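You operate a simulated robot arm through the tools that you are given. There is no shell and no other tool. Be economical: measure what you need, move in short steps, check, and stop when the job is done.

Carry out the task below with a simulated robot arm. There is one attempt and no reset: what you move stays moved.

TASK
Put the relay with the largest size on its label from the top of the fitter's bench on top of the blue lens. Take the scrap tin and put it on the top of the cell two stand. Close the grey drawer. Fetch the amber lens and set it on the shelf under the fitter's bench. Take the silver sprocket and put it on the shelf under the fitter's bench. Take the drip cup on the top of the fitter's bench and put it away on the top of the rework bench. Take the clear film roll from the top of the fitter's bench and leave it on the shelf under the fitter's bench. Open the red drawer, take the grease tin and put it in the inside of the red drawer and shut the drawer again. Turn the blue stroke dial to 15 ml. Take the label on the top of the feed shelf and put it away on the label board top. Fetch the rinse tub and set it on the top of the service bench. Pull the desk drawer open. The instructions may be taken in any order. What stands upright is to be set down upright.
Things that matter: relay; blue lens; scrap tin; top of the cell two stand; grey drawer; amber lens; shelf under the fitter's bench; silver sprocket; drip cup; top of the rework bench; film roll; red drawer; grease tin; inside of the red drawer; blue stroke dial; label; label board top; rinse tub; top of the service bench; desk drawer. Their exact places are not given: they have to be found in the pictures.

Only the result counts: the job must be done as asked and must still hold three seconds after the hand-in. Knocking over, shifting, dropping, spilling or breaking anything else fails it.

THE ROBOT
A 6-joint arm with a fingered hand on a trunk, on a base that drives. Base frame: it is fixed to the floor where the robot stands at the start and does not move with it; the origin is under the middle of the robot, x ahead of it, y to its left, z up. Lengths are in mm, angles in rad, forces in N, time in s.
Its first joint turns from -2.897 to 2.897 rad. Places, roughly: top of the cell two stand [-1700, 2700, 800]; grey drawer [-3500, 200, 600]; shelf under the fitter's bench [400, 500, 300]; top of the rework bench [-4800, -1900, 800]; red drawer [-4600, 400, 600]; inside of the red drawer [-4600, 400, 600]; blue stroke dial [-6000, -1900, 1000]; label board top [-8100, -1500, 900]; top of the service bench [-1700, 3500, 800]; desk drawer [-600, -1900, 800]; scrap tin [-4250, 250, 750]; amber lens [-2500, 750, 750]; grease tin [-4000, -1750, 750]; label [-3500, 7750, 750]; rinse tub [-3500, 7500, 750]. Payload 4 kg.
The TCP is the grasp point between the finger pads, 26 mm short of the fingertips. In the tool frame z runs along the fingers and y along their closing line. The gripper opens to 148 mm. The gripper's body begins 73 mm behind the TCP. The gripper is a hand of 3 fingers: y runs from the thumb to the fingers, the wrist lies at [0, 0, -239] in the tool frame, and closing takes about 1.5 s.
Orientation is told as [roll, pitch, yaw] about the base's x, y, z axes, in that order, counted from this pose: with the fingers straight down and closing along the base's y, the tool's x points along the base's -x, its y along +y and its z along -z.

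THE INTERFACE
- The arm moves only by the tool nudge_tool. Its argument "motion" is a list of rows, each a list of 3 entries, a list of its own where there are three numbers: the turn, a rotation vector about the tool's x, y, z in rad, then the shift along the tool's x, y, z in mm, then the gripper command, from -1 (fully open) to 1 (shut), values between in proportion. In form: [[[ax, ay, az], [x, y, z], hand], ...]. A call has 1 to 20 rows; each row shifts and turns the commanded pose from where the row before left it, along the tool's axes as they then stand. A row lasts 0.2 s, in which the tool goes at most 50 mm and 0.15 rad; a call with a longer step from one row to the next is refused whole, and so is a gripper value outside its range. A pose out of reach is approached as far as the arm can. The call stops where the force on the tool passes 40 N (or 10 N more than at its start, if that is more) or the arm is blocked; 0.2 s more then pass. The fingers move at their own pace (about 153 mm/s each) and stop on an object; they squeeze with about 20 N. The grip force told is the motor's: it shows also when the fingers shut on nothing. Time passes only in rows, and 0.2 s behind the last, so rows that do not move let the fingers close. It gives the time, the measured TCP pose, the force on the tool (base axes), the opening and the grip force at its end, in the units of the frame above (readings bear some noise).
- Cameras (640 x 400 px; columns grow to the right, rows downward): "scene" is now at [42.3, 225.4, 1520]; the picture's right is [0.20, -0.98, 0.00], its down [-0.81, -0.16, -0.56] and it looks along [0.55, 0.11, -0.83] (base axes); focal length 281 px, centre (320, 200). "wrist" rides on the gripper at [68, -39, -90] in the tool frame; the picture's right is [0.50, 0.87, 0.00], its down [-0.66, 0.38, -0.65] and it looks along [-0.57, 0.33, 0.76] (tool axes); focal length 222 px, centre (320, 200).
- capture(camera): a new picture of that camera. No time passes.
- raise_lower(by): slides the trunk up (or, below 0, down) by that many mm; the arm and the scene camera ride with it, the base frame stays. It gives what a move gives, with no picture.
- steer(legs): drives the robot by 1 to 6 legs, each [ahead, left, turn to the left] in mm, mm and rad, along the robot's own axes; the way and the turn of a leg run together, so that a leg with both is an arc; at most 1500 mm and 3.142 rad a leg. The arm and the cameras ride along, it lands a little off, and it stops where it bumps. It gives what a move gives.
- grasp_type(shape): the hand has 3 fingers and takes this shape, open, in about a second: jaw (thumb against the fingers, like two jaws); tri (thumb and two fingers); tip (a fingertip pinch); poke (one finger out to press); point (the index stretched); flat (the hand flat); cup (the hand cupped); fist (a fist). The gripper value then closes the fingers along that shape, each until it touches; the sizes above hold for jaw. It gives what a move gives, with no picture.
- pan_tilt(pan, tilt): turns the head with the scene camera to pan (to the left, within 2.094 rad either way) and tilt (down, from -0.506 to 1.204), counted from straight ahead of the robot. It gives what a move gives.
- measure_at(camera, pixels): for up to 12 pixels [column, row] of the newest picture of that camera ("zoom" is the newest enlarged one), the place [x, y, z] in the base frame of the surface seen there, good to about 3 mm. No time passes.
- inspect(camera, box): a new picture of the part [left, top, right, bottom] of that camera's present view, enlarged. No time passes.
- hand_in(): hands the job in; it is judged then, once.

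Go step by step. Measure first, check grasps and placings, and put right what went wrong. The budget is 371 turns and 332 pictures, counting those below and the enlarged ones. Unless the task says otherwise, let go and move clear before handing in.

The tools are called by a JSON object that holds its "method" and its "body". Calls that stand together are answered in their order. nudge_tool: Moves the arm, as the interface text tells. Its arguments: {"type":"object","properties":{"motion":{"type":"array","items":{"type":"array"}}},"required":["motion"]} The other tools are called the same way: raise_lower (by) slides the trunk up or down; grasp_type (shape) gives the hand a shape; steer (legs) drives the base; pan_tilt (pan, tilt) turns the head that bears the scene camera; capture (camera) takes a picture; measure_at (camera, pixels) gives the place of the surface under pixels of a picture; inspect (camera, box) takes an enlarged picture of a part of a camera's view; hand_in () hands the job in.

At the start:

```text
time_s: 0.0
tcp_pos: [351.9, 289.0, 1184.2]
tcp_rot: [0.0, 0.0, 0.0]
contact_force: [0.2, 0.0, -0.4]
width: 147.9
grasp_force: 0.0
shape: jaw
trunk travel left (down, up): [-275.0, 42.0]
robot x, y, heading: [1.0, 4.0, -0.001]
head pan, tilt: [0.197, 0.97]
```

scene: 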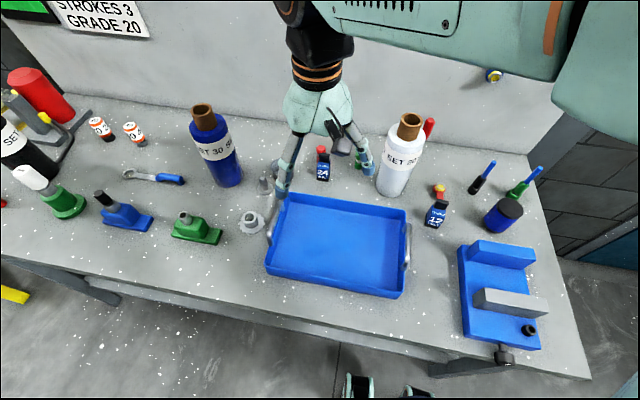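
wrist: 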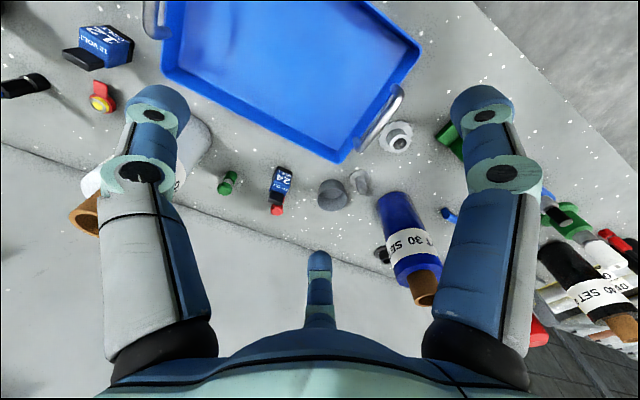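

The scene picture shows the fitter's bench with relays at (322,165), (437,212), film rolls at (215,145), (400,155) and (20,150). I'll look around the bench in more detail.

{"method": "inspect", "body": {"camera": "scene", "box": [230, 100, 470, 250]}}

{"method": "inspect", "body": {"camera": "scene", "box": [0, 60, 280, 260]}}

{"method": "pan_tilt", "body": {"pan": 0.9, "tilt": 0.7}}

{"method": "capture", "body": {"camera": "scene"}}

```text
2.67 times, centred on (350, 175) of scene
```

zoom: 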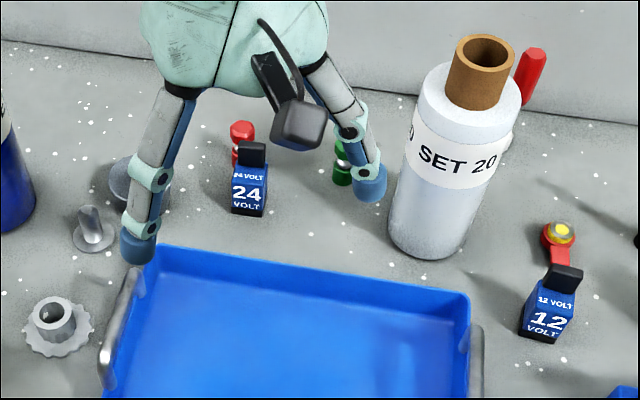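

```text
2.00 times, centred on (140, 160) of scene
```

zoom: 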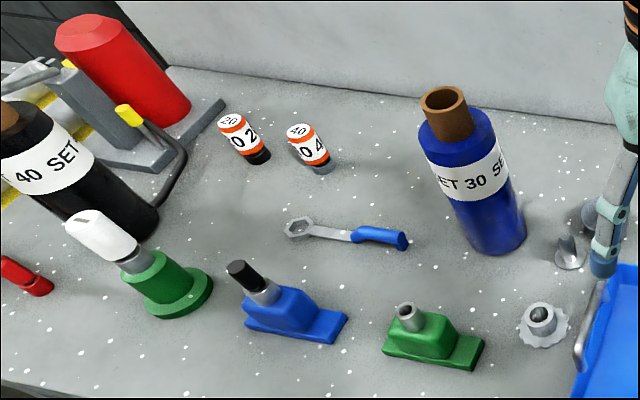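

```text
time_s: 1.1
tcp_pos: [352.6, 290.6, 1183.9]
tcp_rot: [0.001, 0.001, 0.0]
contact_force: [-0.2, -0.7, 0.2]
width: 147.9
grasp_force: 0.0
shape: jaw
trunk travel left (down, up): [-275.0, 42.0]
robot x, y, heading: [-1.3, -3.6, -0.003]
head pan, tilt: [0.901, 0.7]
```

```text
327 pictures are left
```

scene: 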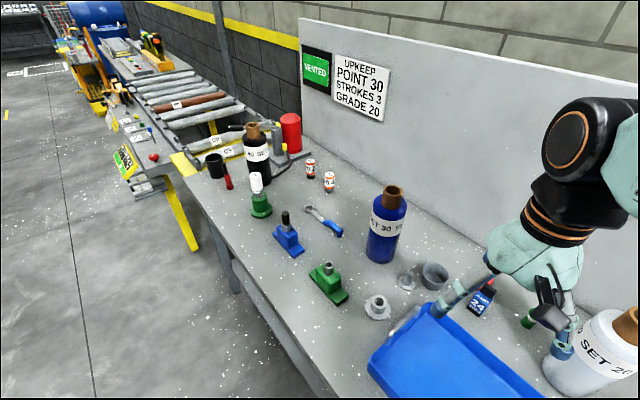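

The bench runs to the left with many items; the drip cup may be (215,165) or (434,275). I'll look at the right side and zoom for the blue lens.

{"method": "inspect", "body": {"camera": "scene", "box": [190, 110, 350, 210]}}

{"method": "inspect", "body": {"camera": "scene", "box": [340, 230, 500, 330]}}

{"method": "inspect", "body": {"camera": "scene", "box": [0, 0, 240, 150]}}

{"method": "pan_tilt", "body": {"pan": -0.3, "tilt": 0.9}}

{"method": "capture", "body": {"camera": "scene"}}

{"method": "inspect", "body": {"camera": "scene", "box": [100, 100, 420, 300]}}

```text
4.00 times, centred on (270, 160) of scene
```

zoom: 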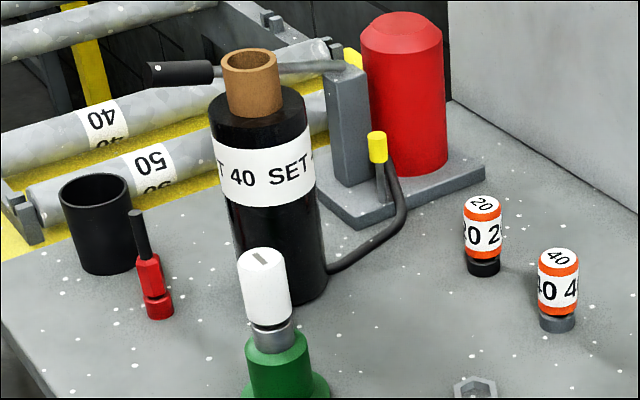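

```text
4.00 times, centred on (420, 280) of scene
```

zoom: 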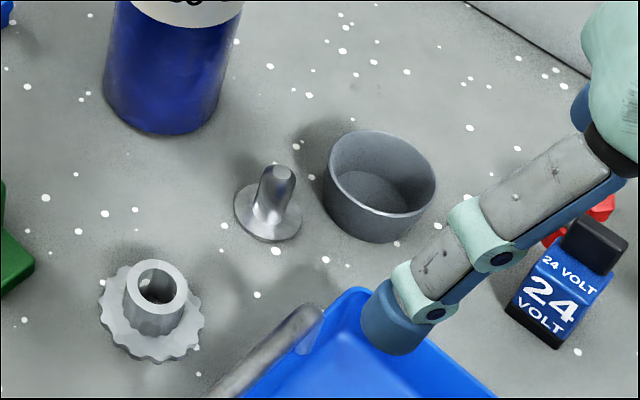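

```text
2.67 times, centred on (120, 75) of scene
```

zoom: 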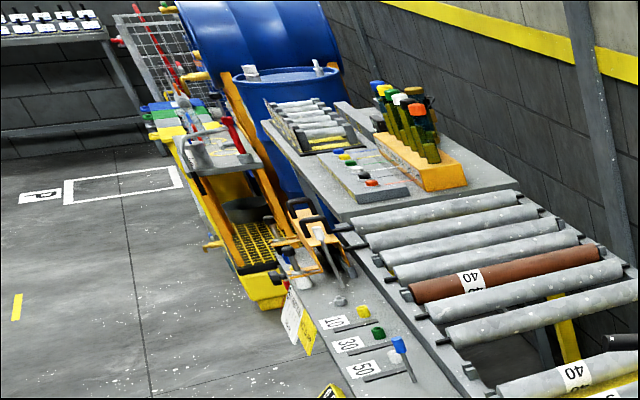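

```text
time_s: 2.5
tcp_pos: [351.5, 288.1, 1183.6]
tcp_rot: [0.001, 0.001, -0.001]
contact_force: [0.0, 0.1, 0.7]
width: 148.0
grasp_force: 0.0
shape: jaw
trunk travel left (down, up): [-275.0, 42.0]
robot x, y, heading: [-1.7, 0.5, 0.002]
head pan, tilt: [-0.3, 0.901]
```

```text
323 pictures are left
```

scene: 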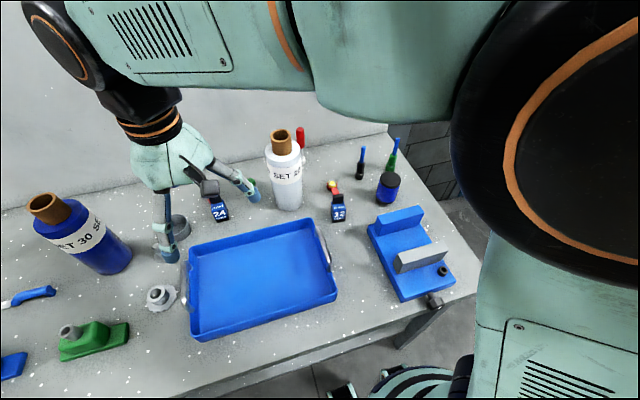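

```text
2.00 times, centred on (260, 200) of scene
```

zoom: 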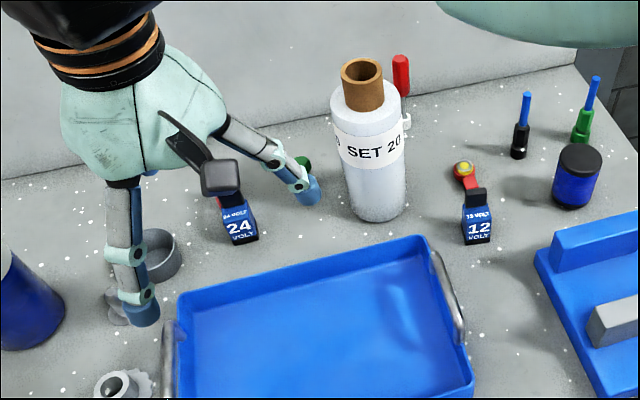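

{"method": "inspect", "body": {"camera": "scene", "box": [320, 130, 420, 230]}}

{"method": "inspect", "body": {"camera": "scene", "box": [180, 120, 320, 230]}}

{"method": "measure_at", "body": {"camera": "scene", "pixels": [[217, 213], [337, 208], [283, 180], [388, 190], [332, 187], [161, 297], [180, 227], [320, 290], [400, 235], [305, 350], [430, 215]]}}

```text
4.00 times, centred on (370, 180) of scene
```

zoom: 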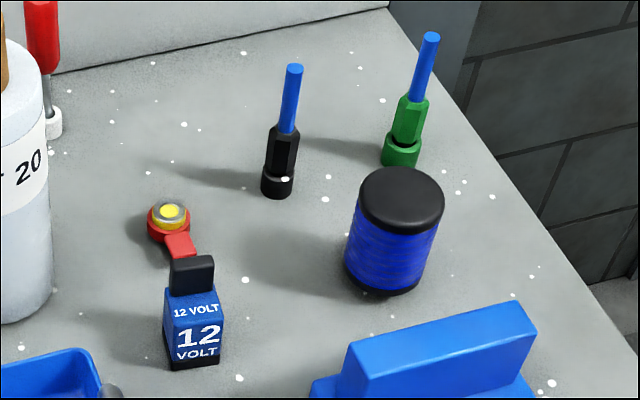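

```text
3.64 times, centred on (250, 175) of scene
```

zoom: 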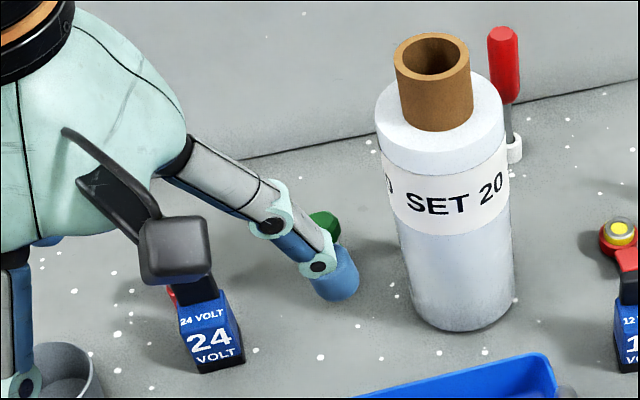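

```text
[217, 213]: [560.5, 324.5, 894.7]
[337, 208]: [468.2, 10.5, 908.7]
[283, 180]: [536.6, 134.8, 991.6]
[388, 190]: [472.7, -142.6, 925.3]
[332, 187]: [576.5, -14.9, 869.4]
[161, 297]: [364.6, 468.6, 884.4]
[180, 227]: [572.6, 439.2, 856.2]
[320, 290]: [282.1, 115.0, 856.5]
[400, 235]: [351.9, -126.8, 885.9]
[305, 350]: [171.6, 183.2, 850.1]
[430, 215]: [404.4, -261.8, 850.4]
```

Bench top is z≈850, relay 24 at (560,325). Now a survey of the surroundings by panning the head.

{"method": "pan_tilt", "body": {"pan": 2.0, "tilt": 0.25}}

{"method": "capture", "body": {"camera": "scene"}}

{"method": "pan_tilt", "body": {"pan": -2.0, "tilt": 0.25}}

{"method": "capture", "body": {"camera": "scene"}}

{"method": "pan_tilt", "body": {"pan": 0.0, "tilt": 1.2}}

{"method": "capture", "body": {"camera": "scene"}}

```text
time_s: 4.6
tcp_pos: [352.0, 287.9, 1185.2]
tcp_rot: [-0.001, 0.0, 0.0]
contact_force: [-1.2, 0.1, 0.0]
width: 147.6
grasp_force: 0.0
shape: jaw
trunk travel left (down, up): [-275.0, 42.0]
robot x, y, heading: [-0.5, -1.7, 0.003]
head pan, tilt: [2.0, 0.25]
```

```text
319 pictures are left
```

scene: 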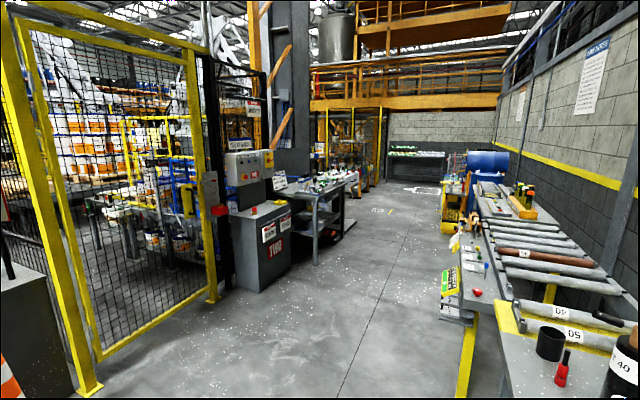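

```text
time_s: 7.9
tcp_pos: [351.8, 288.9, 1184.1]
tcp_rot: [0.0, 0.0, 0.0]
contact_force: [0.8, 0.1, 0.8]
width: 148.1
grasp_force: 0.1
shape: jaw
trunk travel left (down, up): [-275.0, 42.0]
robot x, y, heading: [2.0, 3.7, 0.0]
head pan, tilt: [-2.0, 0.25]
```

```text
318 pictures are left
```

scene: 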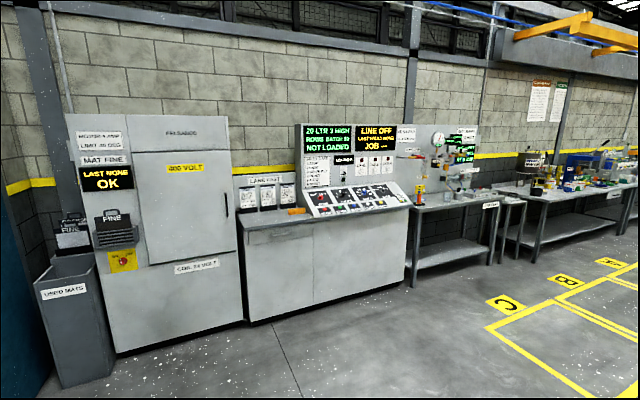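

```text
time_s: 9.8
tcp_pos: [351.9, 289.1, 1183.0]
tcp_rot: [0.0, 0.0, 0.0]
contact_force: [-0.3, -0.8, 0.2]
width: 147.8
grasp_force: 0.0
shape: jaw
trunk travel left (down, up): [-275.0, 42.0]
robot x, y, heading: [-1.1, 2.6, -0.002]
head pan, tilt: [0.0, 1.201]
```

```text
317 pictures are left
```

scene: 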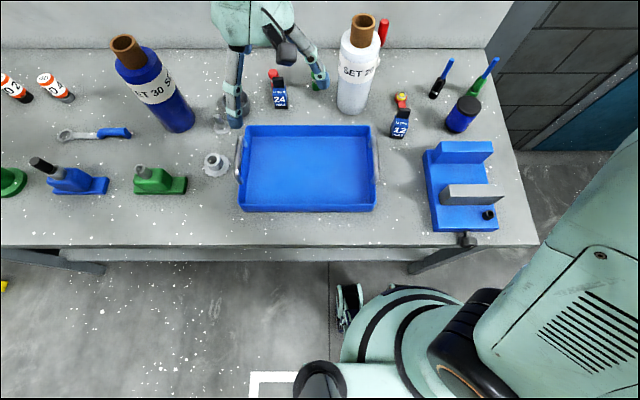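

The blue ribbed cylinder with black rims at (462,113) may be the lens (stack-light module). I'll back off to see the shelf under the bench.

{"method": "measure_at", "body": {"camera": "scene", "pixels": [[360, 18], [352, 105], [340, 70], [468, 100], [460, 125], [279, 75], [400, 120], [214, 157], [235, 95], [300, 248], [30, 180], [280, 100]]}}

{"method": "steer", "body": {"legs": [[-900, 0, 0]]}}

{"method": "pan_tilt", "body": {"pan": 0.3, "tilt": 0.6}}

{"method": "capture", "body": {"camera": "scene"}}

```text
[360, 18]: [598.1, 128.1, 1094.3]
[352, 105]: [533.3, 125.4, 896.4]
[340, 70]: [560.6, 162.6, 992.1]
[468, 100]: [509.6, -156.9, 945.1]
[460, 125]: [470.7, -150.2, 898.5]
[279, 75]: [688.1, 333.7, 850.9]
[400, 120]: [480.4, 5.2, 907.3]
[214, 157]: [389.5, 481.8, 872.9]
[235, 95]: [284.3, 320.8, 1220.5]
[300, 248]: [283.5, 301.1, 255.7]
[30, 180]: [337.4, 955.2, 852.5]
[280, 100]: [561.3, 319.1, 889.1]
```

```text
time_s: 14.5
tcp_pos: [-546.1, 287.3, 1183.9]
tcp_rot: [0.0, 0.001, 0.009]
contact_force: [0.2, 1.1, 0.4]
width: 147.7
grasp_force: 0.0
shape: jaw
trunk travel left (down, up): [-275.0, 42.0]
robot x, y, heading: [-898.0, -3.4, 0.011]
head pan, tilt: [0.0, 1.201]
```

```text
time_s: 15.5
tcp_pos: [-546.7, 287.5, 1184.3]
tcp_rot: [0.0, 0.001, 0.01]
contact_force: [0.4, 0.2, -0.9]
width: 148.0
grasp_force: 0.1
shape: jaw
trunk travel left (down, up): [-275.0, 42.0]
robot x, y, heading: [-894.1, -2.4, 0.008]
head pan, tilt: [0.3, 0.6]
```

```text
316 pictures are left
```

scene: 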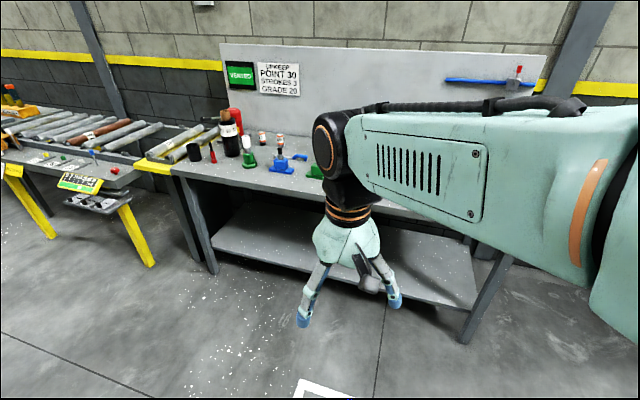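

The shelf under the bench is clear at (270,240) and (435,265); measuring it and the black cup at (194,152).

{"method": "measure_at", "body": {"camera": "scene", "pixels": [[240, 225], [270, 245], [430, 255], [450, 285], [270, 210], [225, 240], [310, 215], [290, 187], [194, 155], [440, 292]]}}

{"method": "inspect", "body": {"camera": "scene", "box": [160, 100, 340, 220]}}

{"method": "pan_tilt", "body": {"pan": 2.0, "tilt": 0.25}}

{"method": "capture", "body": {"camera": "scene"}}

```text
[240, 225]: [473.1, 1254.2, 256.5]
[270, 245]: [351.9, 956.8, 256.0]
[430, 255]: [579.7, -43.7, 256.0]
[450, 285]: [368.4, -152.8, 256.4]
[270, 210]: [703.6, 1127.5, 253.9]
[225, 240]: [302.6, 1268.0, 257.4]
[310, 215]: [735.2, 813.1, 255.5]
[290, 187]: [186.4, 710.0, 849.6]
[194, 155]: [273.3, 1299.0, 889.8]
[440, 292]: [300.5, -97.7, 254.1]
```

```text
3.33 times, centred on (250, 160) of scene
```

zoom: 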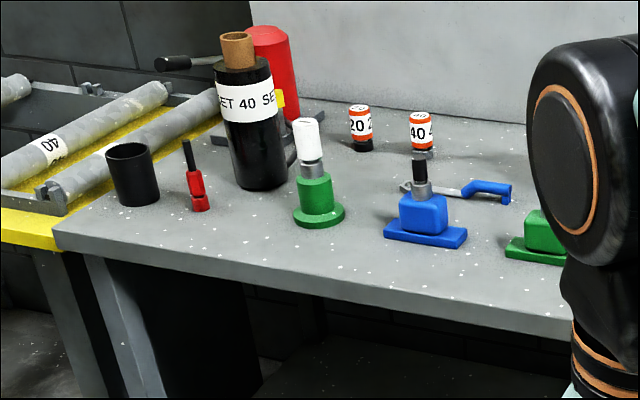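

```text
time_s: 17.2
tcp_pos: [-546.4, 287.7, 1184.5]
tcp_rot: [0.0, -0.002, 0.009]
contact_force: [-0.1, 0.1, 0.2]
width: 148.0
grasp_force: 0.0
shape: jaw
trunk travel left (down, up): [-275.0, 42.0]
robot x, y, heading: [-898.0, -4.6, 0.009]
head pan, tilt: [2.0, 0.25]
```

```text
314 pictures are left
```

scene: 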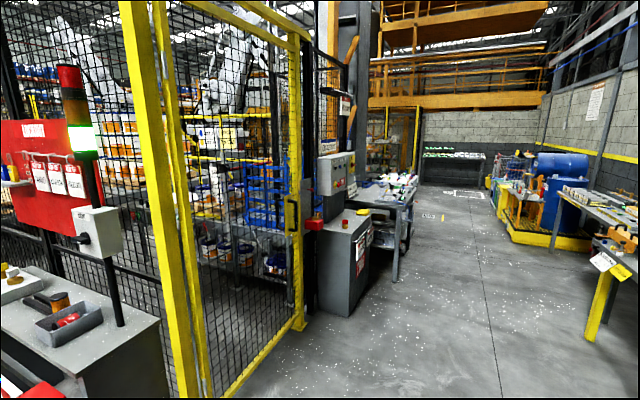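

{"method": "inspect", "body": {"camera": "scene", "box": [0, 50, 180, 400]}}

{"method": "inspect", "body": {"camera": "scene", "box": [300, 130, 440, 270]}}

{"method": "steer", "body": {"legs": [[0, 0, 0.9]]}}

{"method": "capture", "body": {"camera": "scene"}}

```text
1.14 times, centred on (90, 225) of scene
```

zoom: 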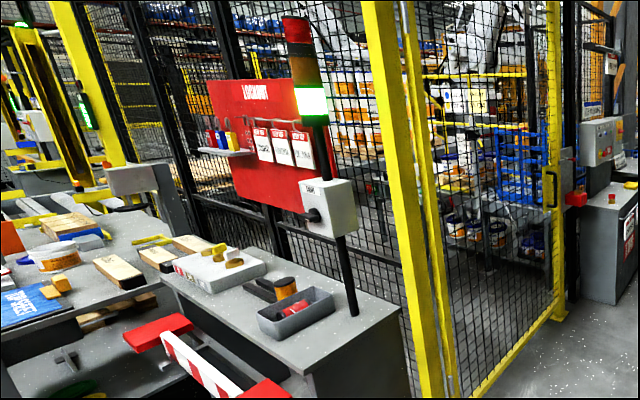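

```text
2.86 times, centred on (370, 200) of scene
```

zoom: 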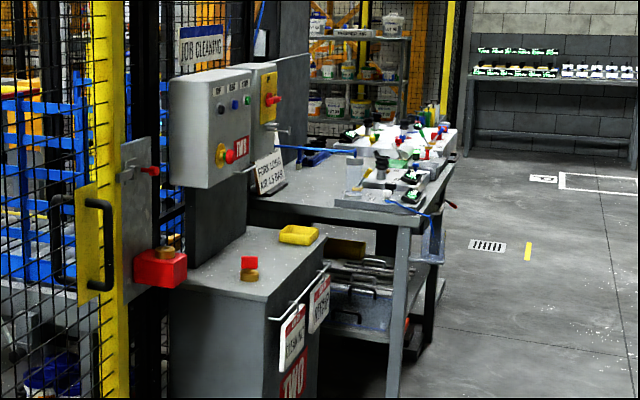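

```text
time_s: 20.0
tcp_pos: [-908.8, 450.2, 1184.1]
tcp_rot: [0.0, -0.002, 0.913]
contact_force: [0.3, 0.6, -0.6]
width: 147.9
grasp_force: 0.0
shape: jaw
trunk travel left (down, up): [-275.0, 42.0]
robot x, y, heading: [-896.7, -2.2, 0.913]
head pan, tilt: [2.0, 0.25]
```

```text
311 pictures are left
```

scene: 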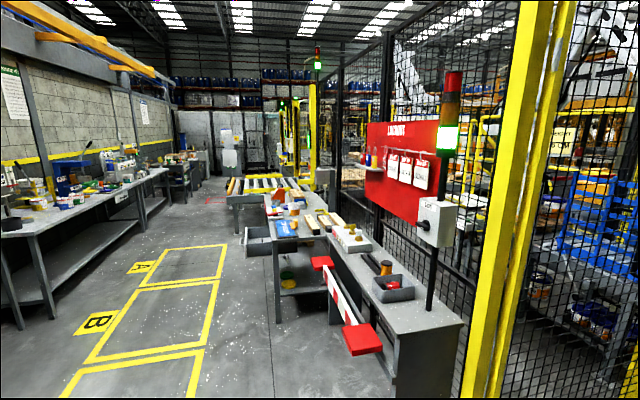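

{"method": "inspect", "body": {"camera": "scene", "box": [230, 170, 450, 350]}}

{"method": "inspect", "body": {"camera": "scene", "box": [340, 230, 440, 310]}}

{"method": "measure_at", "body": {"camera": "scene", "pixels": [[386, 268], [395, 285], [360, 290], [352, 243], [258, 243], [283, 227], [410, 310]]}}

```text
2.22 times, centred on (340, 260) of scene
```

zoom: 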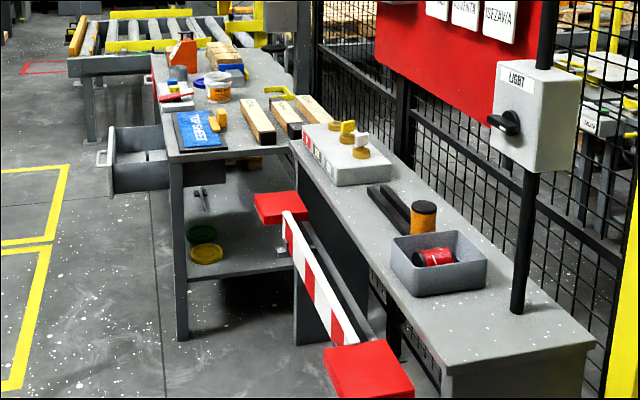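

```text
5.00 times, centred on (390, 270) of scene
```

zoom: 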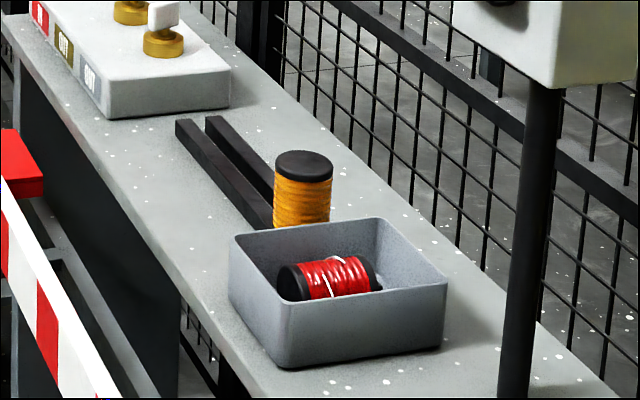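

```text
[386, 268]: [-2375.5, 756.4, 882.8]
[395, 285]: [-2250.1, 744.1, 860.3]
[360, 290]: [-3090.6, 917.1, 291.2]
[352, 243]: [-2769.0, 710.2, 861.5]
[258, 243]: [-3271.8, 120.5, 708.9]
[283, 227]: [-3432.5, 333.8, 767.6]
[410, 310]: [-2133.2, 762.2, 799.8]
```

Amber lens is the ribbed cylinder at (386,268), (-2375,756); the blue lens is thus the same shape on the fitter's bench at ≈(490,-153). I return to the bench for the relay.

{"method": "steer", "body": {"legs": [[0, 0, -0.913], [900, 0, 0]]}}

{"method": "pan_tilt", "body": {"pan": 0.15, "tilt": 0.85}}

{"method": "capture", "body": {"camera": "scene"}}

{"method": "capture", "body": {"camera": "wrist"}}

```text
time_s: 27.0
tcp_pos: [337.2, 292.7, 1184.1]
tcp_rot: [-0.001, 0.0, 0.008]
contact_force: [-0.4, 0.5, 0.1]
width: 147.9
grasp_force: 0.1
shape: jaw
trunk travel left (down, up): [-275.0, 42.0]
robot x, y, heading: [-13.7, 1.5, 0.011]
head pan, tilt: [2.0, 0.25]
```

```text
time_s: 28.8
tcp_pos: [336.0, 293.4, 1183.8]
tcp_rot: [0.002, -0.001, 0.011]
contact_force: [0.6, 0.6, -0.2]
width: 147.8
grasp_force: 0.0
shape: jaw
trunk travel left (down, up): [-275.0, 42.0]
robot x, y, heading: [-12.3, 1.9, 0.011]
head pan, tilt: [0.15, 0.85]
```

```text
308 pictures are left
```

scene: 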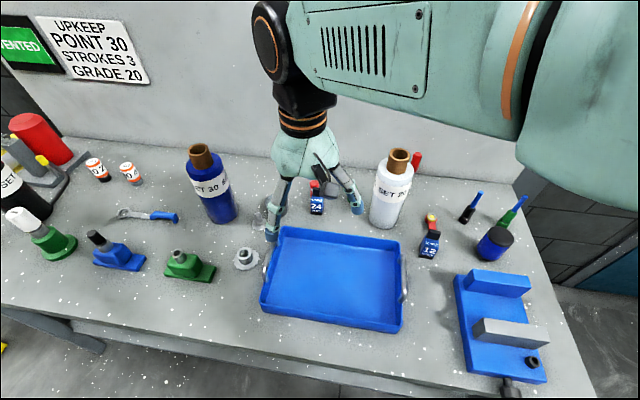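

```text
307 pictures are left
```

wrist: 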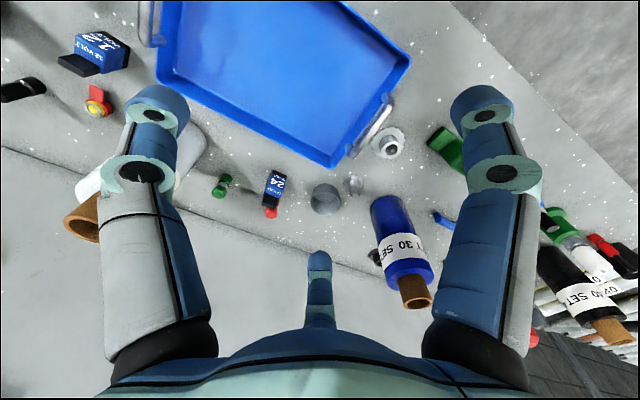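

{"method": "inspect", "body": {"camera": "wrist", "box": [180, 120, 460, 295]}}

{"method": "measure_at", "body": {"camera": "wrist", "pixels": [[267, 180], [279, 188], [275, 203], [271, 213], [219, 190], [326, 197], [388, 142], [380, 257], [353, 183], [412, 290]]}}

{"method": "measure_at", "body": {"camera": "scene", "pixels": [[497, 237], [485, 240], [508, 240], [487, 255], [320, 195], [316, 207], [397, 152], [383, 220], [387, 195], [245, 258], [262, 215]]}}

```text
2.29 times, centred on (320, 208) of wrist
```

zoom: 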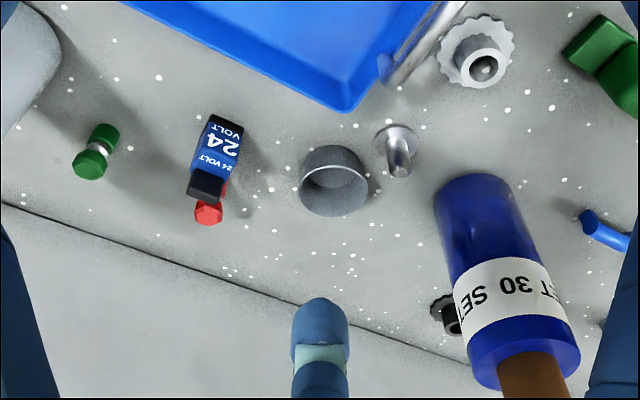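

```text
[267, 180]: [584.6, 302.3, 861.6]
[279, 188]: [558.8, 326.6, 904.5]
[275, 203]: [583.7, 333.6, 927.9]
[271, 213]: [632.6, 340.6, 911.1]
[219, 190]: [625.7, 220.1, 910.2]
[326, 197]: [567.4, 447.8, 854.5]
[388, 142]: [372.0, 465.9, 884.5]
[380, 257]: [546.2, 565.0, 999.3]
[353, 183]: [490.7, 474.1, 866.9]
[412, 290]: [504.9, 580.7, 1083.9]
```

```text
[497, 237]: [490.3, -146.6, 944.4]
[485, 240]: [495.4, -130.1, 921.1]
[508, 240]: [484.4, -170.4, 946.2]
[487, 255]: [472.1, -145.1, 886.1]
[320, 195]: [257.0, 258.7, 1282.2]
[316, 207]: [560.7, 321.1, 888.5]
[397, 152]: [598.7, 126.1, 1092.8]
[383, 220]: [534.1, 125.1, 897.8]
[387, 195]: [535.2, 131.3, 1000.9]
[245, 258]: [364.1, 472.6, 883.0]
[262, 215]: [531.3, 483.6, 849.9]
```

A black sprocket also sits behind the blue roll, so the silver one at (388,142) is right. I'll close the jaw in the air to see how its fingers meet.

{"method": "nudge_tool", "body": {"motion": [[[0, 0, 0], [0, 0, 0], 0.5], [[0, 0, 0], [0, 0, 0], 0.5], [[0, 0, 0], [0, 0, 0], 0.5], [[0, 0, 0], [0, 0, 0], 0.5]]}}

{"method": "capture", "body": {"camera": "wrist"}}

{"method": "inspect", "body": {"camera": "scene", "box": [220, 100, 400, 260]}}

```text
time_s: 29.8
tcp_pos: [336.8, 293.0, 1183.6]
tcp_rot: [0.0, -0.001, 0.01]
contact_force: [0.5, -0.5, 0.1]
width: 37.3
grasp_force: 0.2
shape: jaw
trunk travel left (down, up): [-275.0, 42.0]
robot x, y, heading: [-13.3, 2.0, 0.011]
head pan, tilt: [0.15, 0.85]
```

```text
305 pictures are left
```

wrist: 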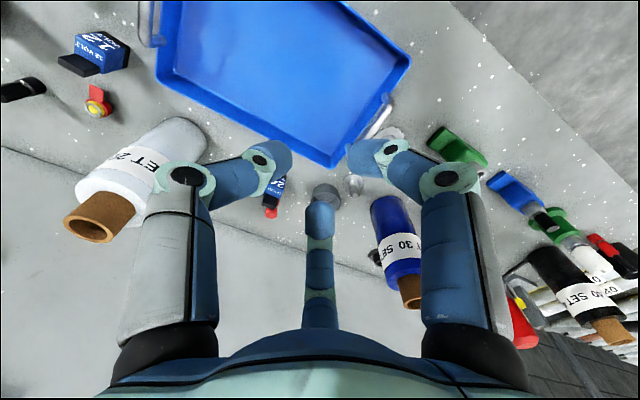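

```text
2.50 times, centred on (310, 180) of scene
```

zoom: 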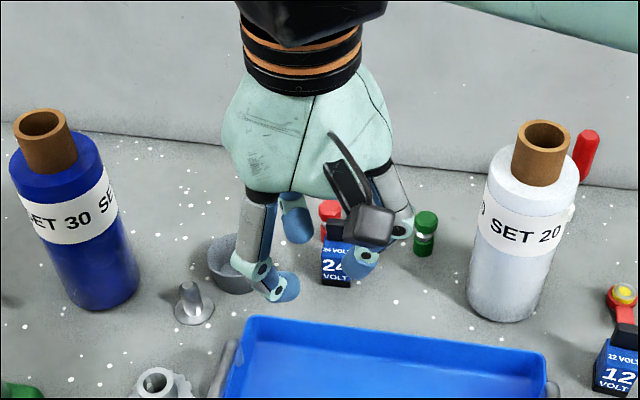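

{"method": "inspect", "body": {"camera": "scene", "box": [290, 170, 350, 220]}}

{"method": "inspect", "body": {"camera": "wrist", "box": [240, 160, 320, 230]}}

```text
8.00 times, centred on (320, 195) of scene
```

zoom: 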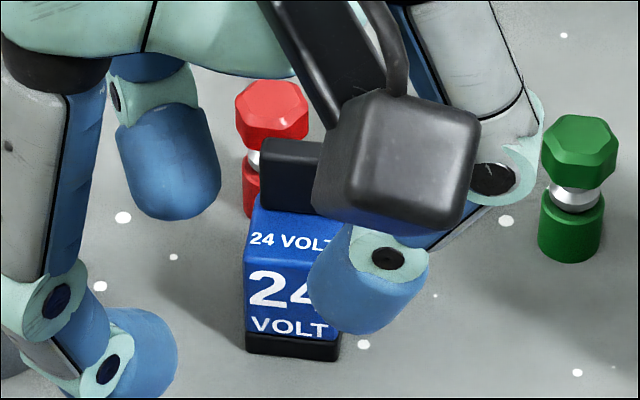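

```text
5.71 times, centred on (280, 195) of wrist
```

zoom: 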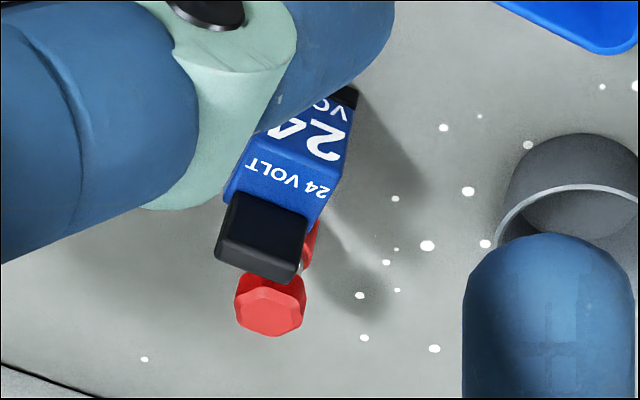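

I'll open, move above the relay and look down at it.

{"method": "nudge_tool", "body": {"motion": [[[0, 0, 0], [-40, 0, 0], -1], [[0, 0, 0], [-40, 0, 0], -1], [[0, 0, 0], [-40, 0, 30], -1], [[0, 0, 0], [-20, 10, 40], -1], [[0, 0, 0], [0, 10, 40], -1]]}}

{"method": "capture", "body": {"camera": "wrist"}}

{"method": "inspect", "body": {"camera": "scene", "box": [240, 130, 380, 230]}}

```text
time_s: 31.0
tcp_pos: [476.7, 313.8, 1074.7]
tcp_rot: [-0.001, 0.0, 0.012]
contact_force: [0.3, 0.4, -0.1]
width: 147.8
grasp_force: 0.0
shape: jaw
trunk travel left (down, up): [-275.0, 42.0]
robot x, y, heading: [-9.4, 1.8, 0.01]
head pan, tilt: [0.15, 0.85]
```

```text
301 pictures are left
```

wrist: 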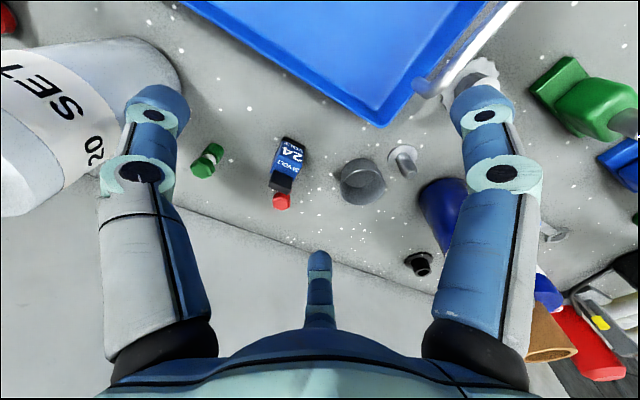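

```text
4.00 times, centred on (310, 180) of scene
```

zoom: 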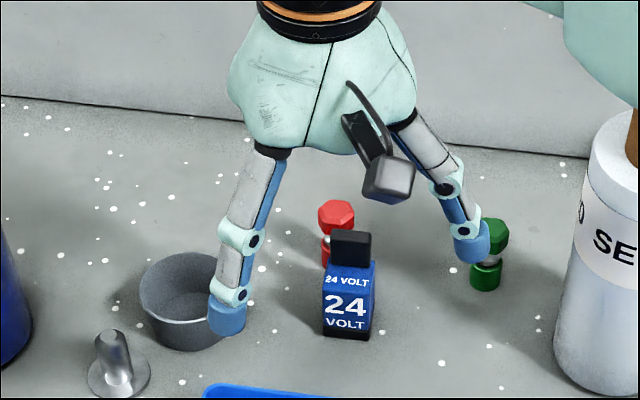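

{"method": "measure_at", "body": {"camera": "zoom", "pixels": [[333, 240], [370, 243], [328, 285], [370, 290], [326, 330], [366, 335], [330, 265], [374, 268], [345, 330], [336, 215], [350, 245]]}}

{"method": "inspect", "body": {"camera": "wrist", "box": [250, 120, 330, 220]}}

{"method": "measure_at", "body": {"camera": "wrist", "pixels": [[272, 183], [290, 190], [281, 193], [281, 202], [275, 166], [298, 168], [287, 152]]}}

```text
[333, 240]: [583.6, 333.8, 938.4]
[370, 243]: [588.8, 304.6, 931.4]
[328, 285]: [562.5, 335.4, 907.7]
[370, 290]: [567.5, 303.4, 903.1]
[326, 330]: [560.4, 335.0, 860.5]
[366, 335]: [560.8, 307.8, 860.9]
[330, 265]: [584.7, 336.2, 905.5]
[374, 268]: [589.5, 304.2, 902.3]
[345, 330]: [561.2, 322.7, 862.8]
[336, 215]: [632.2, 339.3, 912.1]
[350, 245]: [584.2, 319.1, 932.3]
```

```text
4.00 times, centred on (290, 170) of wrist
```

zoom: 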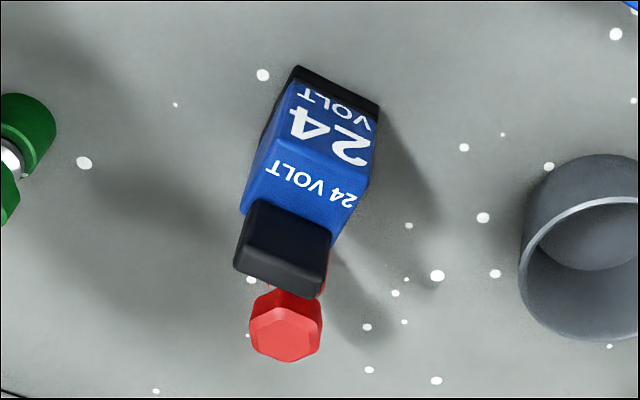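

```text
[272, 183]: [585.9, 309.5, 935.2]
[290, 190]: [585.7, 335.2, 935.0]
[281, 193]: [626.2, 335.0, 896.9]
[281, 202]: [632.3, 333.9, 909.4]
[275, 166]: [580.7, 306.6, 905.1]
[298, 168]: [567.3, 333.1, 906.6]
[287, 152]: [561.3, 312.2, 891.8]
```

The relay spans x≈561–603, y 303–336 with a red plunger right behind it; the fingers close radially, so I'll turn the hand by π to have the clear side for the two fingers.

{"method": "nudge_tool", "body": {"motion": [[[0, 0, -0.15], [0, 0, 0], -0.5], [[0, 0, -0.15], [0, 0, 0], -0.5], [[0, 0, -0.15], [0, 0, 0], -0.5], [[0, 0, -0.15], [0, 0, 0], -0.5], [[0, 0, -0.15], [0, 0, 0], -0.5], [[0, 0, -0.15], [0, 0, 0], -0.5], [[0, 0, -0.15], [0, 0, 0], -0.5], [[0, 0, -0.15], [0, 0, 0], -0.5], [[0, 0, -0.15], [0, 0, 0], -0.5], [[0, 0, -0.15], [0, 0, 0], -0.5], [[0, 0, -0.15], [0, 0, 0], -0.5], [[0, 0, -0.15], [0, 0, 0], -0.5], [[0, 0, -0.15], [0, 0, 0], -0.5], [[0, 0, -0.15], [0, 0, 0], -0.5], [[0, 0, -0.15], [0, 0, 0], -0.5], [[0, 0, -0.15], [0, 0, 0], -0.5], [[0, 0, -0.15], [0, 0, 0], -0.5], [[0, 0, -0.15], [0, 0, 0], -0.5], [[0, 0, -0.15], [0, 0, 0], -0.5], [[0, 0, -0.15], [0, 0, 0], -0.5]]}}

```text
time_s: 35.2
tcp_pos: [262.5, 424.0, 1017.7]
tcp_rot: [0.012, 0.16, 2.701]
contact_force: [-1.1, 0.2, -1.3]
width: 111.3
grasp_force: 0.0
shape: jaw
out of reach, approached as far as the arm can: row 14, 15, 16, 17, 18, 19, 20
trunk travel left (down, up): [-275.0, 42.0]
robot x, y, heading: [-15.6, -2.7, 0.009]
head pan, tilt: [0.15, 0.85]
```

Yaw beyond ~2 rad isn't reachable. I rotate back the other way.

{"method": "nudge_tool", "body": {"motion": [[[0, 0, 0.15], [0, 0, 0], -0.5], [[0, 0, 0.15], [0, 0, 0], -0.5], [[0, 0, 0.15], [0, 0, 0], -0.5], [[0, 0, 0.15], [0, 0, 0], -0.5], [[0, 0, 0.15], [0, 0, 0], -0.5], [[0, 0, 0.15], [0, 0, 0], -0.5], [[0, 0, 0.15], [0, 0, 0], -0.5], [[0, 0, 0.15], [0, 0, 0], -0.5], [[0, 0, 0.15], [0, 0, 0], -0.5], [[0, 0, 0.15], [0, 0, 0], -0.5], [[0, 0, 0.15], [0, 0, 0], -0.5], [[0, 0, 0.15], [0, 0, 0], -0.5], [[0, 0, 0.15], [0, 0, 0], -0.5], [[0, 0, 0.15], [0, 0, 0], -0.5], [[0, 0, 0.15], [0, 0, 0], -0.5], [[0, 0, 0.15], [0, 0, 0], -0.5], [[0, 0, 0.15], [0, 0, 0], -0.5], [[0, 0, 0.15], [0, 0, 0], -0.5], [[0, 0, 0.15], [0, 0, 0], -0.5], [[0, 0, 0.15], [0, 0, 0], -0.5]]}}

```text
time_s: 39.4
tcp_pos: [262.7, 424.7, 1018.2]
tcp_rot: [-0.041, -0.122, -0.275]
contact_force: [0.0, 0.0, 0.6]
width: 111.1
grasp_force: 0.0
shape: jaw
trunk travel left (down, up): [-275.0, 42.0]
robot x, y, heading: [-12.3, 1.5, 0.011]
head pan, tilt: [0.15, 0.85]
```

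{"method": "nudge_tool", "body": {"motion": [[[-0.041, 0.122, 0], [0, 0, -30], -0.5], [[0, 0, 0.144], [0, 0, -30], -0.5], [[0, 0, 0.144], [0, 0, -30], -0.5], [[0, 0, 0.144], [0, 0, 0], -0.5], [[0, 0, 0.144], [0, 0, 0], -0.5], [[0, 0, 0.144], [0, 0, 0], -0.5], [[0, 0, 0.144], [0, 0, 0], -0.5], [[0, 0, 0.144], [0, 0, 0], -0.5], [[0, 0, 0.144], [0, 0, 0], -0.5], [[0, 0, 0.144], [0, 0, 0], -0.5]]}}

```text
time_s: 41.6
tcp_pos: [259.4, 426.1, 1107.1]
tcp_rot: [0.0, 0.001, -1.572]
contact_force: [0.1, 1.1, 0.4]
width: 111.2
grasp_force: 0.1
shape: jaw
trunk travel left (down, up): [-275.0, 42.0]
robot x, y, heading: [-9.4, -0.4, 0.006]
head pan, tilt: [0.15, 0.85]
```

{"method": "nudge_tool", "body": {"motion": [[[0, 0, 0], [-15, 45, 0], -0.5], [[0, 0, 0], [-15, 45, 0], -0.5], [[0, 0, 0], [-15, 45, 0], -0.5], [[0, 0, 0], [-15, 45, 0], -0.5], [[0, 0, 0], [-15, 45, 0], -0.5], [[0, 0, 0], [-15, 45, 10], -0.5], [[0, 0, 0], [-16, 45, 20], -0.5], [[0, 0, 0], [0, 5, 40], -0.5], [[0, 0, 0], [0, 0, 30], -0.5]]}}

{"method": "capture", "body": {"camera": "wrist"}}

{"method": "inspect", "body": {"camera": "scene", "box": [240, 130, 380, 230]}}

```text
refused: row 7 steps farther than a row can; nothing moved
```

```text
298 pictures are left
```

wrist: 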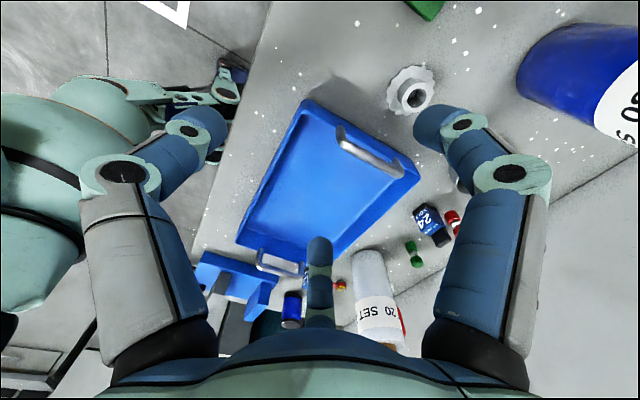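

```text
4.00 times, centred on (310, 180) of scene
```

zoom: 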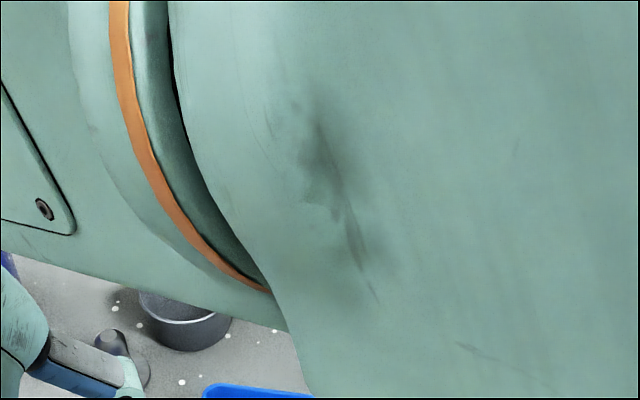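

{"method": "nudge_tool", "body": {"motion": [[[0, 0, 0], [-15, 45, 0], -0.5], [[0, 0, 0], [-15, 45, 0], -0.5], [[0, 0, 0], [-15, 45, 0], -0.5], [[0, 0, 0], [-15, 45, 0], -0.5], [[0, 0, 0], [-15, 45, 0], -0.5], [[0, 0, 0], [-15, 45, 0], -0.5], [[0, 0, 0], [-16, 45, 0], -0.5], [[0, 0, 0], [0, 5, 40], -0.5], [[0, 0, 0], [0, 0, 40], -0.5]]}}

{"method": "capture", "body": {"camera": "wrist"}}

{"method": "capture", "body": {"camera": "scene"}}

```text
time_s: 43.6
tcp_pos: [581.7, 320.3, 1028.0]
tcp_rot: [0.0, 0.0, -1.569]
contact_force: [-0.2, -1.1, -0.3]
width: 111.3
grasp_force: 0.1
shape: jaw
trunk travel left (down, up): [-275.0, 42.0]
robot x, y, heading: [-13.1, 1.7, 0.008]
head pan, tilt: [0.15, 0.85]
```

```text
296 pictures are left
```

wrist: 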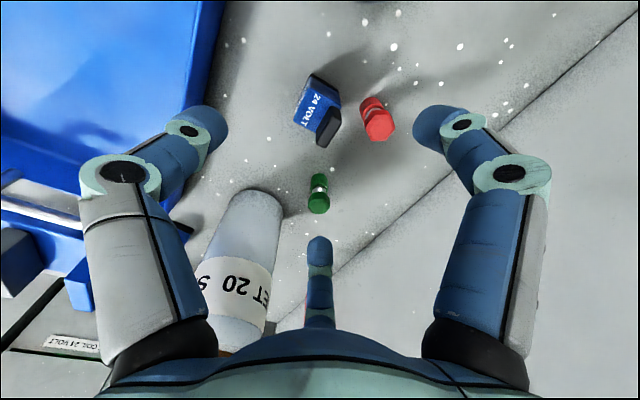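

```text
295 pictures are left
```

scene: 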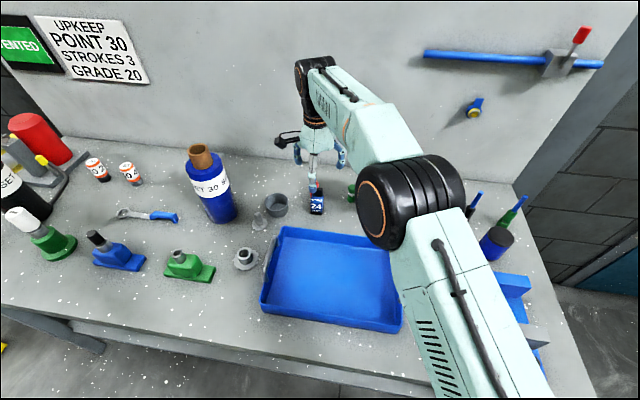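

{"method": "inspect", "body": {"camera": "wrist", "box": [270, 60, 420, 160]}}

{"method": "measure_at", "body": {"camera": "wrist", "pixels": [[322, 142], [335, 108], [327, 125], [340, 100], [318, 75], [296, 121], [379, 125], [371, 103], [319, 204]]}}

{"method": "inspect", "body": {"camera": "scene", "box": [260, 110, 380, 220]}}

```text
4.00 times, centred on (345, 110) of wrist
```

zoom: 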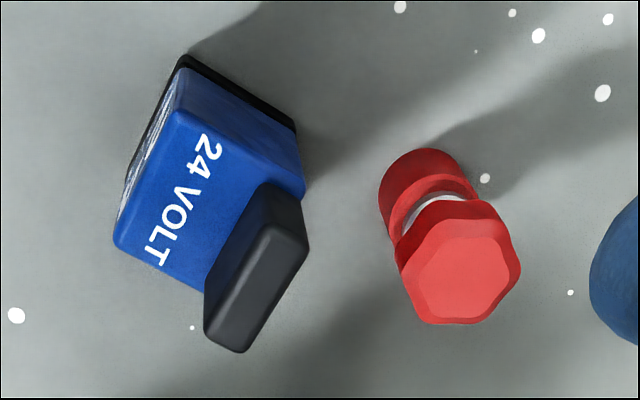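

```text
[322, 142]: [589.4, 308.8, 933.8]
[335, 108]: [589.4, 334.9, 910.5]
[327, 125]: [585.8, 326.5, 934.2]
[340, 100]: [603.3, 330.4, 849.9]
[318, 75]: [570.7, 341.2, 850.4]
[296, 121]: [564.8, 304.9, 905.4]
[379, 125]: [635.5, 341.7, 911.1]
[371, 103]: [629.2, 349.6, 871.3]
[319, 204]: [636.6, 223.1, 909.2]
```

```text
3.64 times, centred on (320, 165) of scene
```

zoom: 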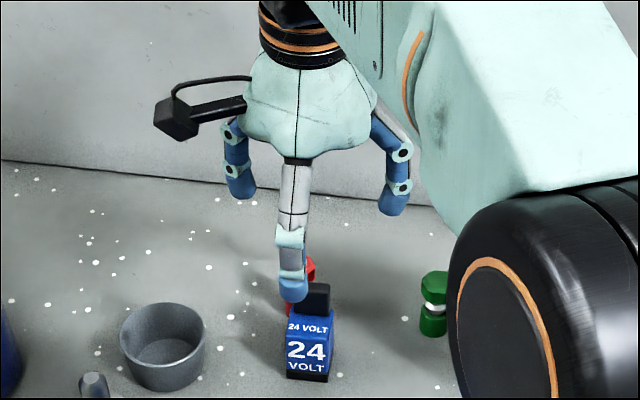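

Relay centre ≈(577,320), back at x≈594, red plunger from x≈619; I descend and close.

{"method": "nudge_tool", "body": {"motion": [[[0, 0, 0], [0, -5, 40], -0.25], [[0, 0, 0], [0, 0, 40], -0.25], [[0, 0, 0], [0, 0, 40], -0.25], [[0, 0, 0], [0, 0, 20], -0.25]]}}

{"method": "inspect", "body": {"camera": "scene", "box": [260, 130, 380, 230]}}

{"method": "capture", "body": {"camera": "wrist"}}

```text
time_s: 44.6
tcp_pos: [574.7, 320.0, 887.2]
tcp_rot: [0.001, 0.001, -1.571]
contact_force: [-0.1, -0.4, -0.1]
width: 93.0
grasp_force: 0.1
shape: jaw
trunk travel left (down, up): [-275.0, 42.0]
robot x, y, heading: [-16.3, 1.9, 0.007]
head pan, tilt: [0.15, 0.85]
```

```text
4.00 times, centred on (320, 180) of scene
```

zoom: 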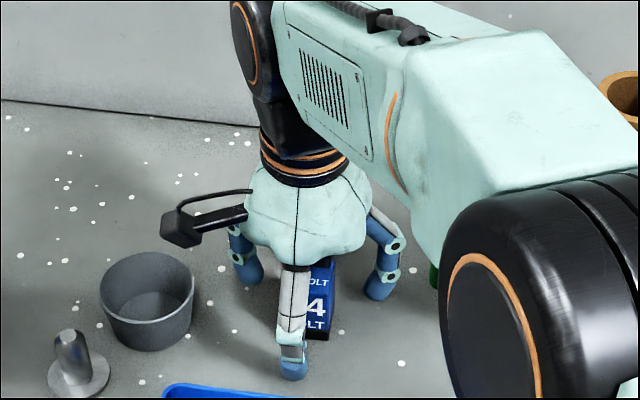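

```text
291 pictures are left
```

wrist: 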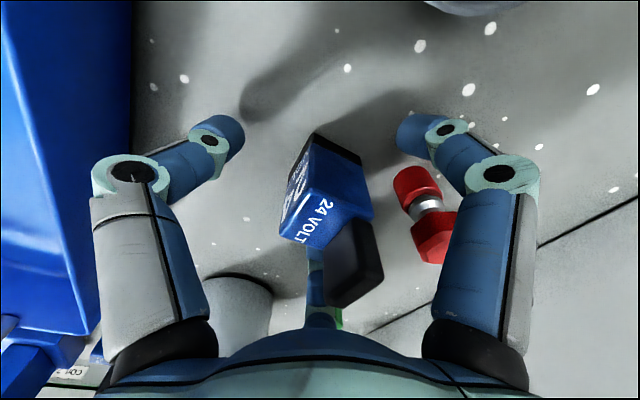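

The finger path clears the red plunger by ~14 mm. Closing.

{"method": "nudge_tool", "body": {"motion": [[[0, 0, 0], [0, 0, 0], 0.3], [[0, 0, 0], [0, 0, 0], 0.6], [[0, 0, 0], [0, 0, 0], 0.8], [[0, 0, 0], [0, 0, 0], 1], [[0, 0, 0], [0, 0, 0], 1], [[0, 0, 0], [0, 0, 0], 1], [[0, 0, 0], [0, 0, 0], 1]]}}

{"method": "capture", "body": {"camera": "wrist"}}

```text
time_s: 46.2
tcp_pos: [574.8, 320.3, 886.3]
tcp_rot: [-0.001, 0.005, -1.569]
contact_force: [-0.2, 0.1, -0.3]
width: 31.0
grasp_force: 20.4
shape: jaw
trunk travel left (down, up): [-275.0, 42.0]
robot x, y, heading: [-13.5, 2.6, 0.01]
head pan, tilt: [0.15, 0.85]
```

```text
290 pictures are left
```

wrist: 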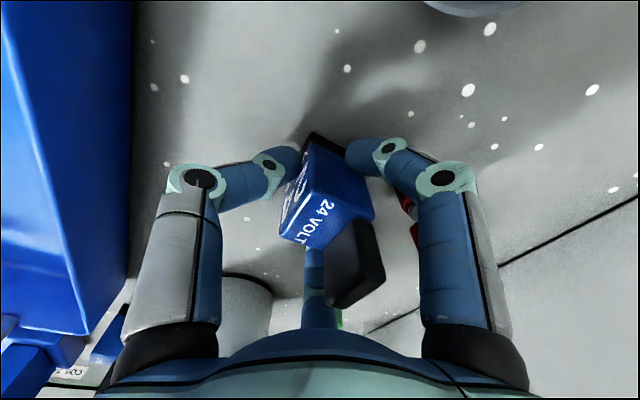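

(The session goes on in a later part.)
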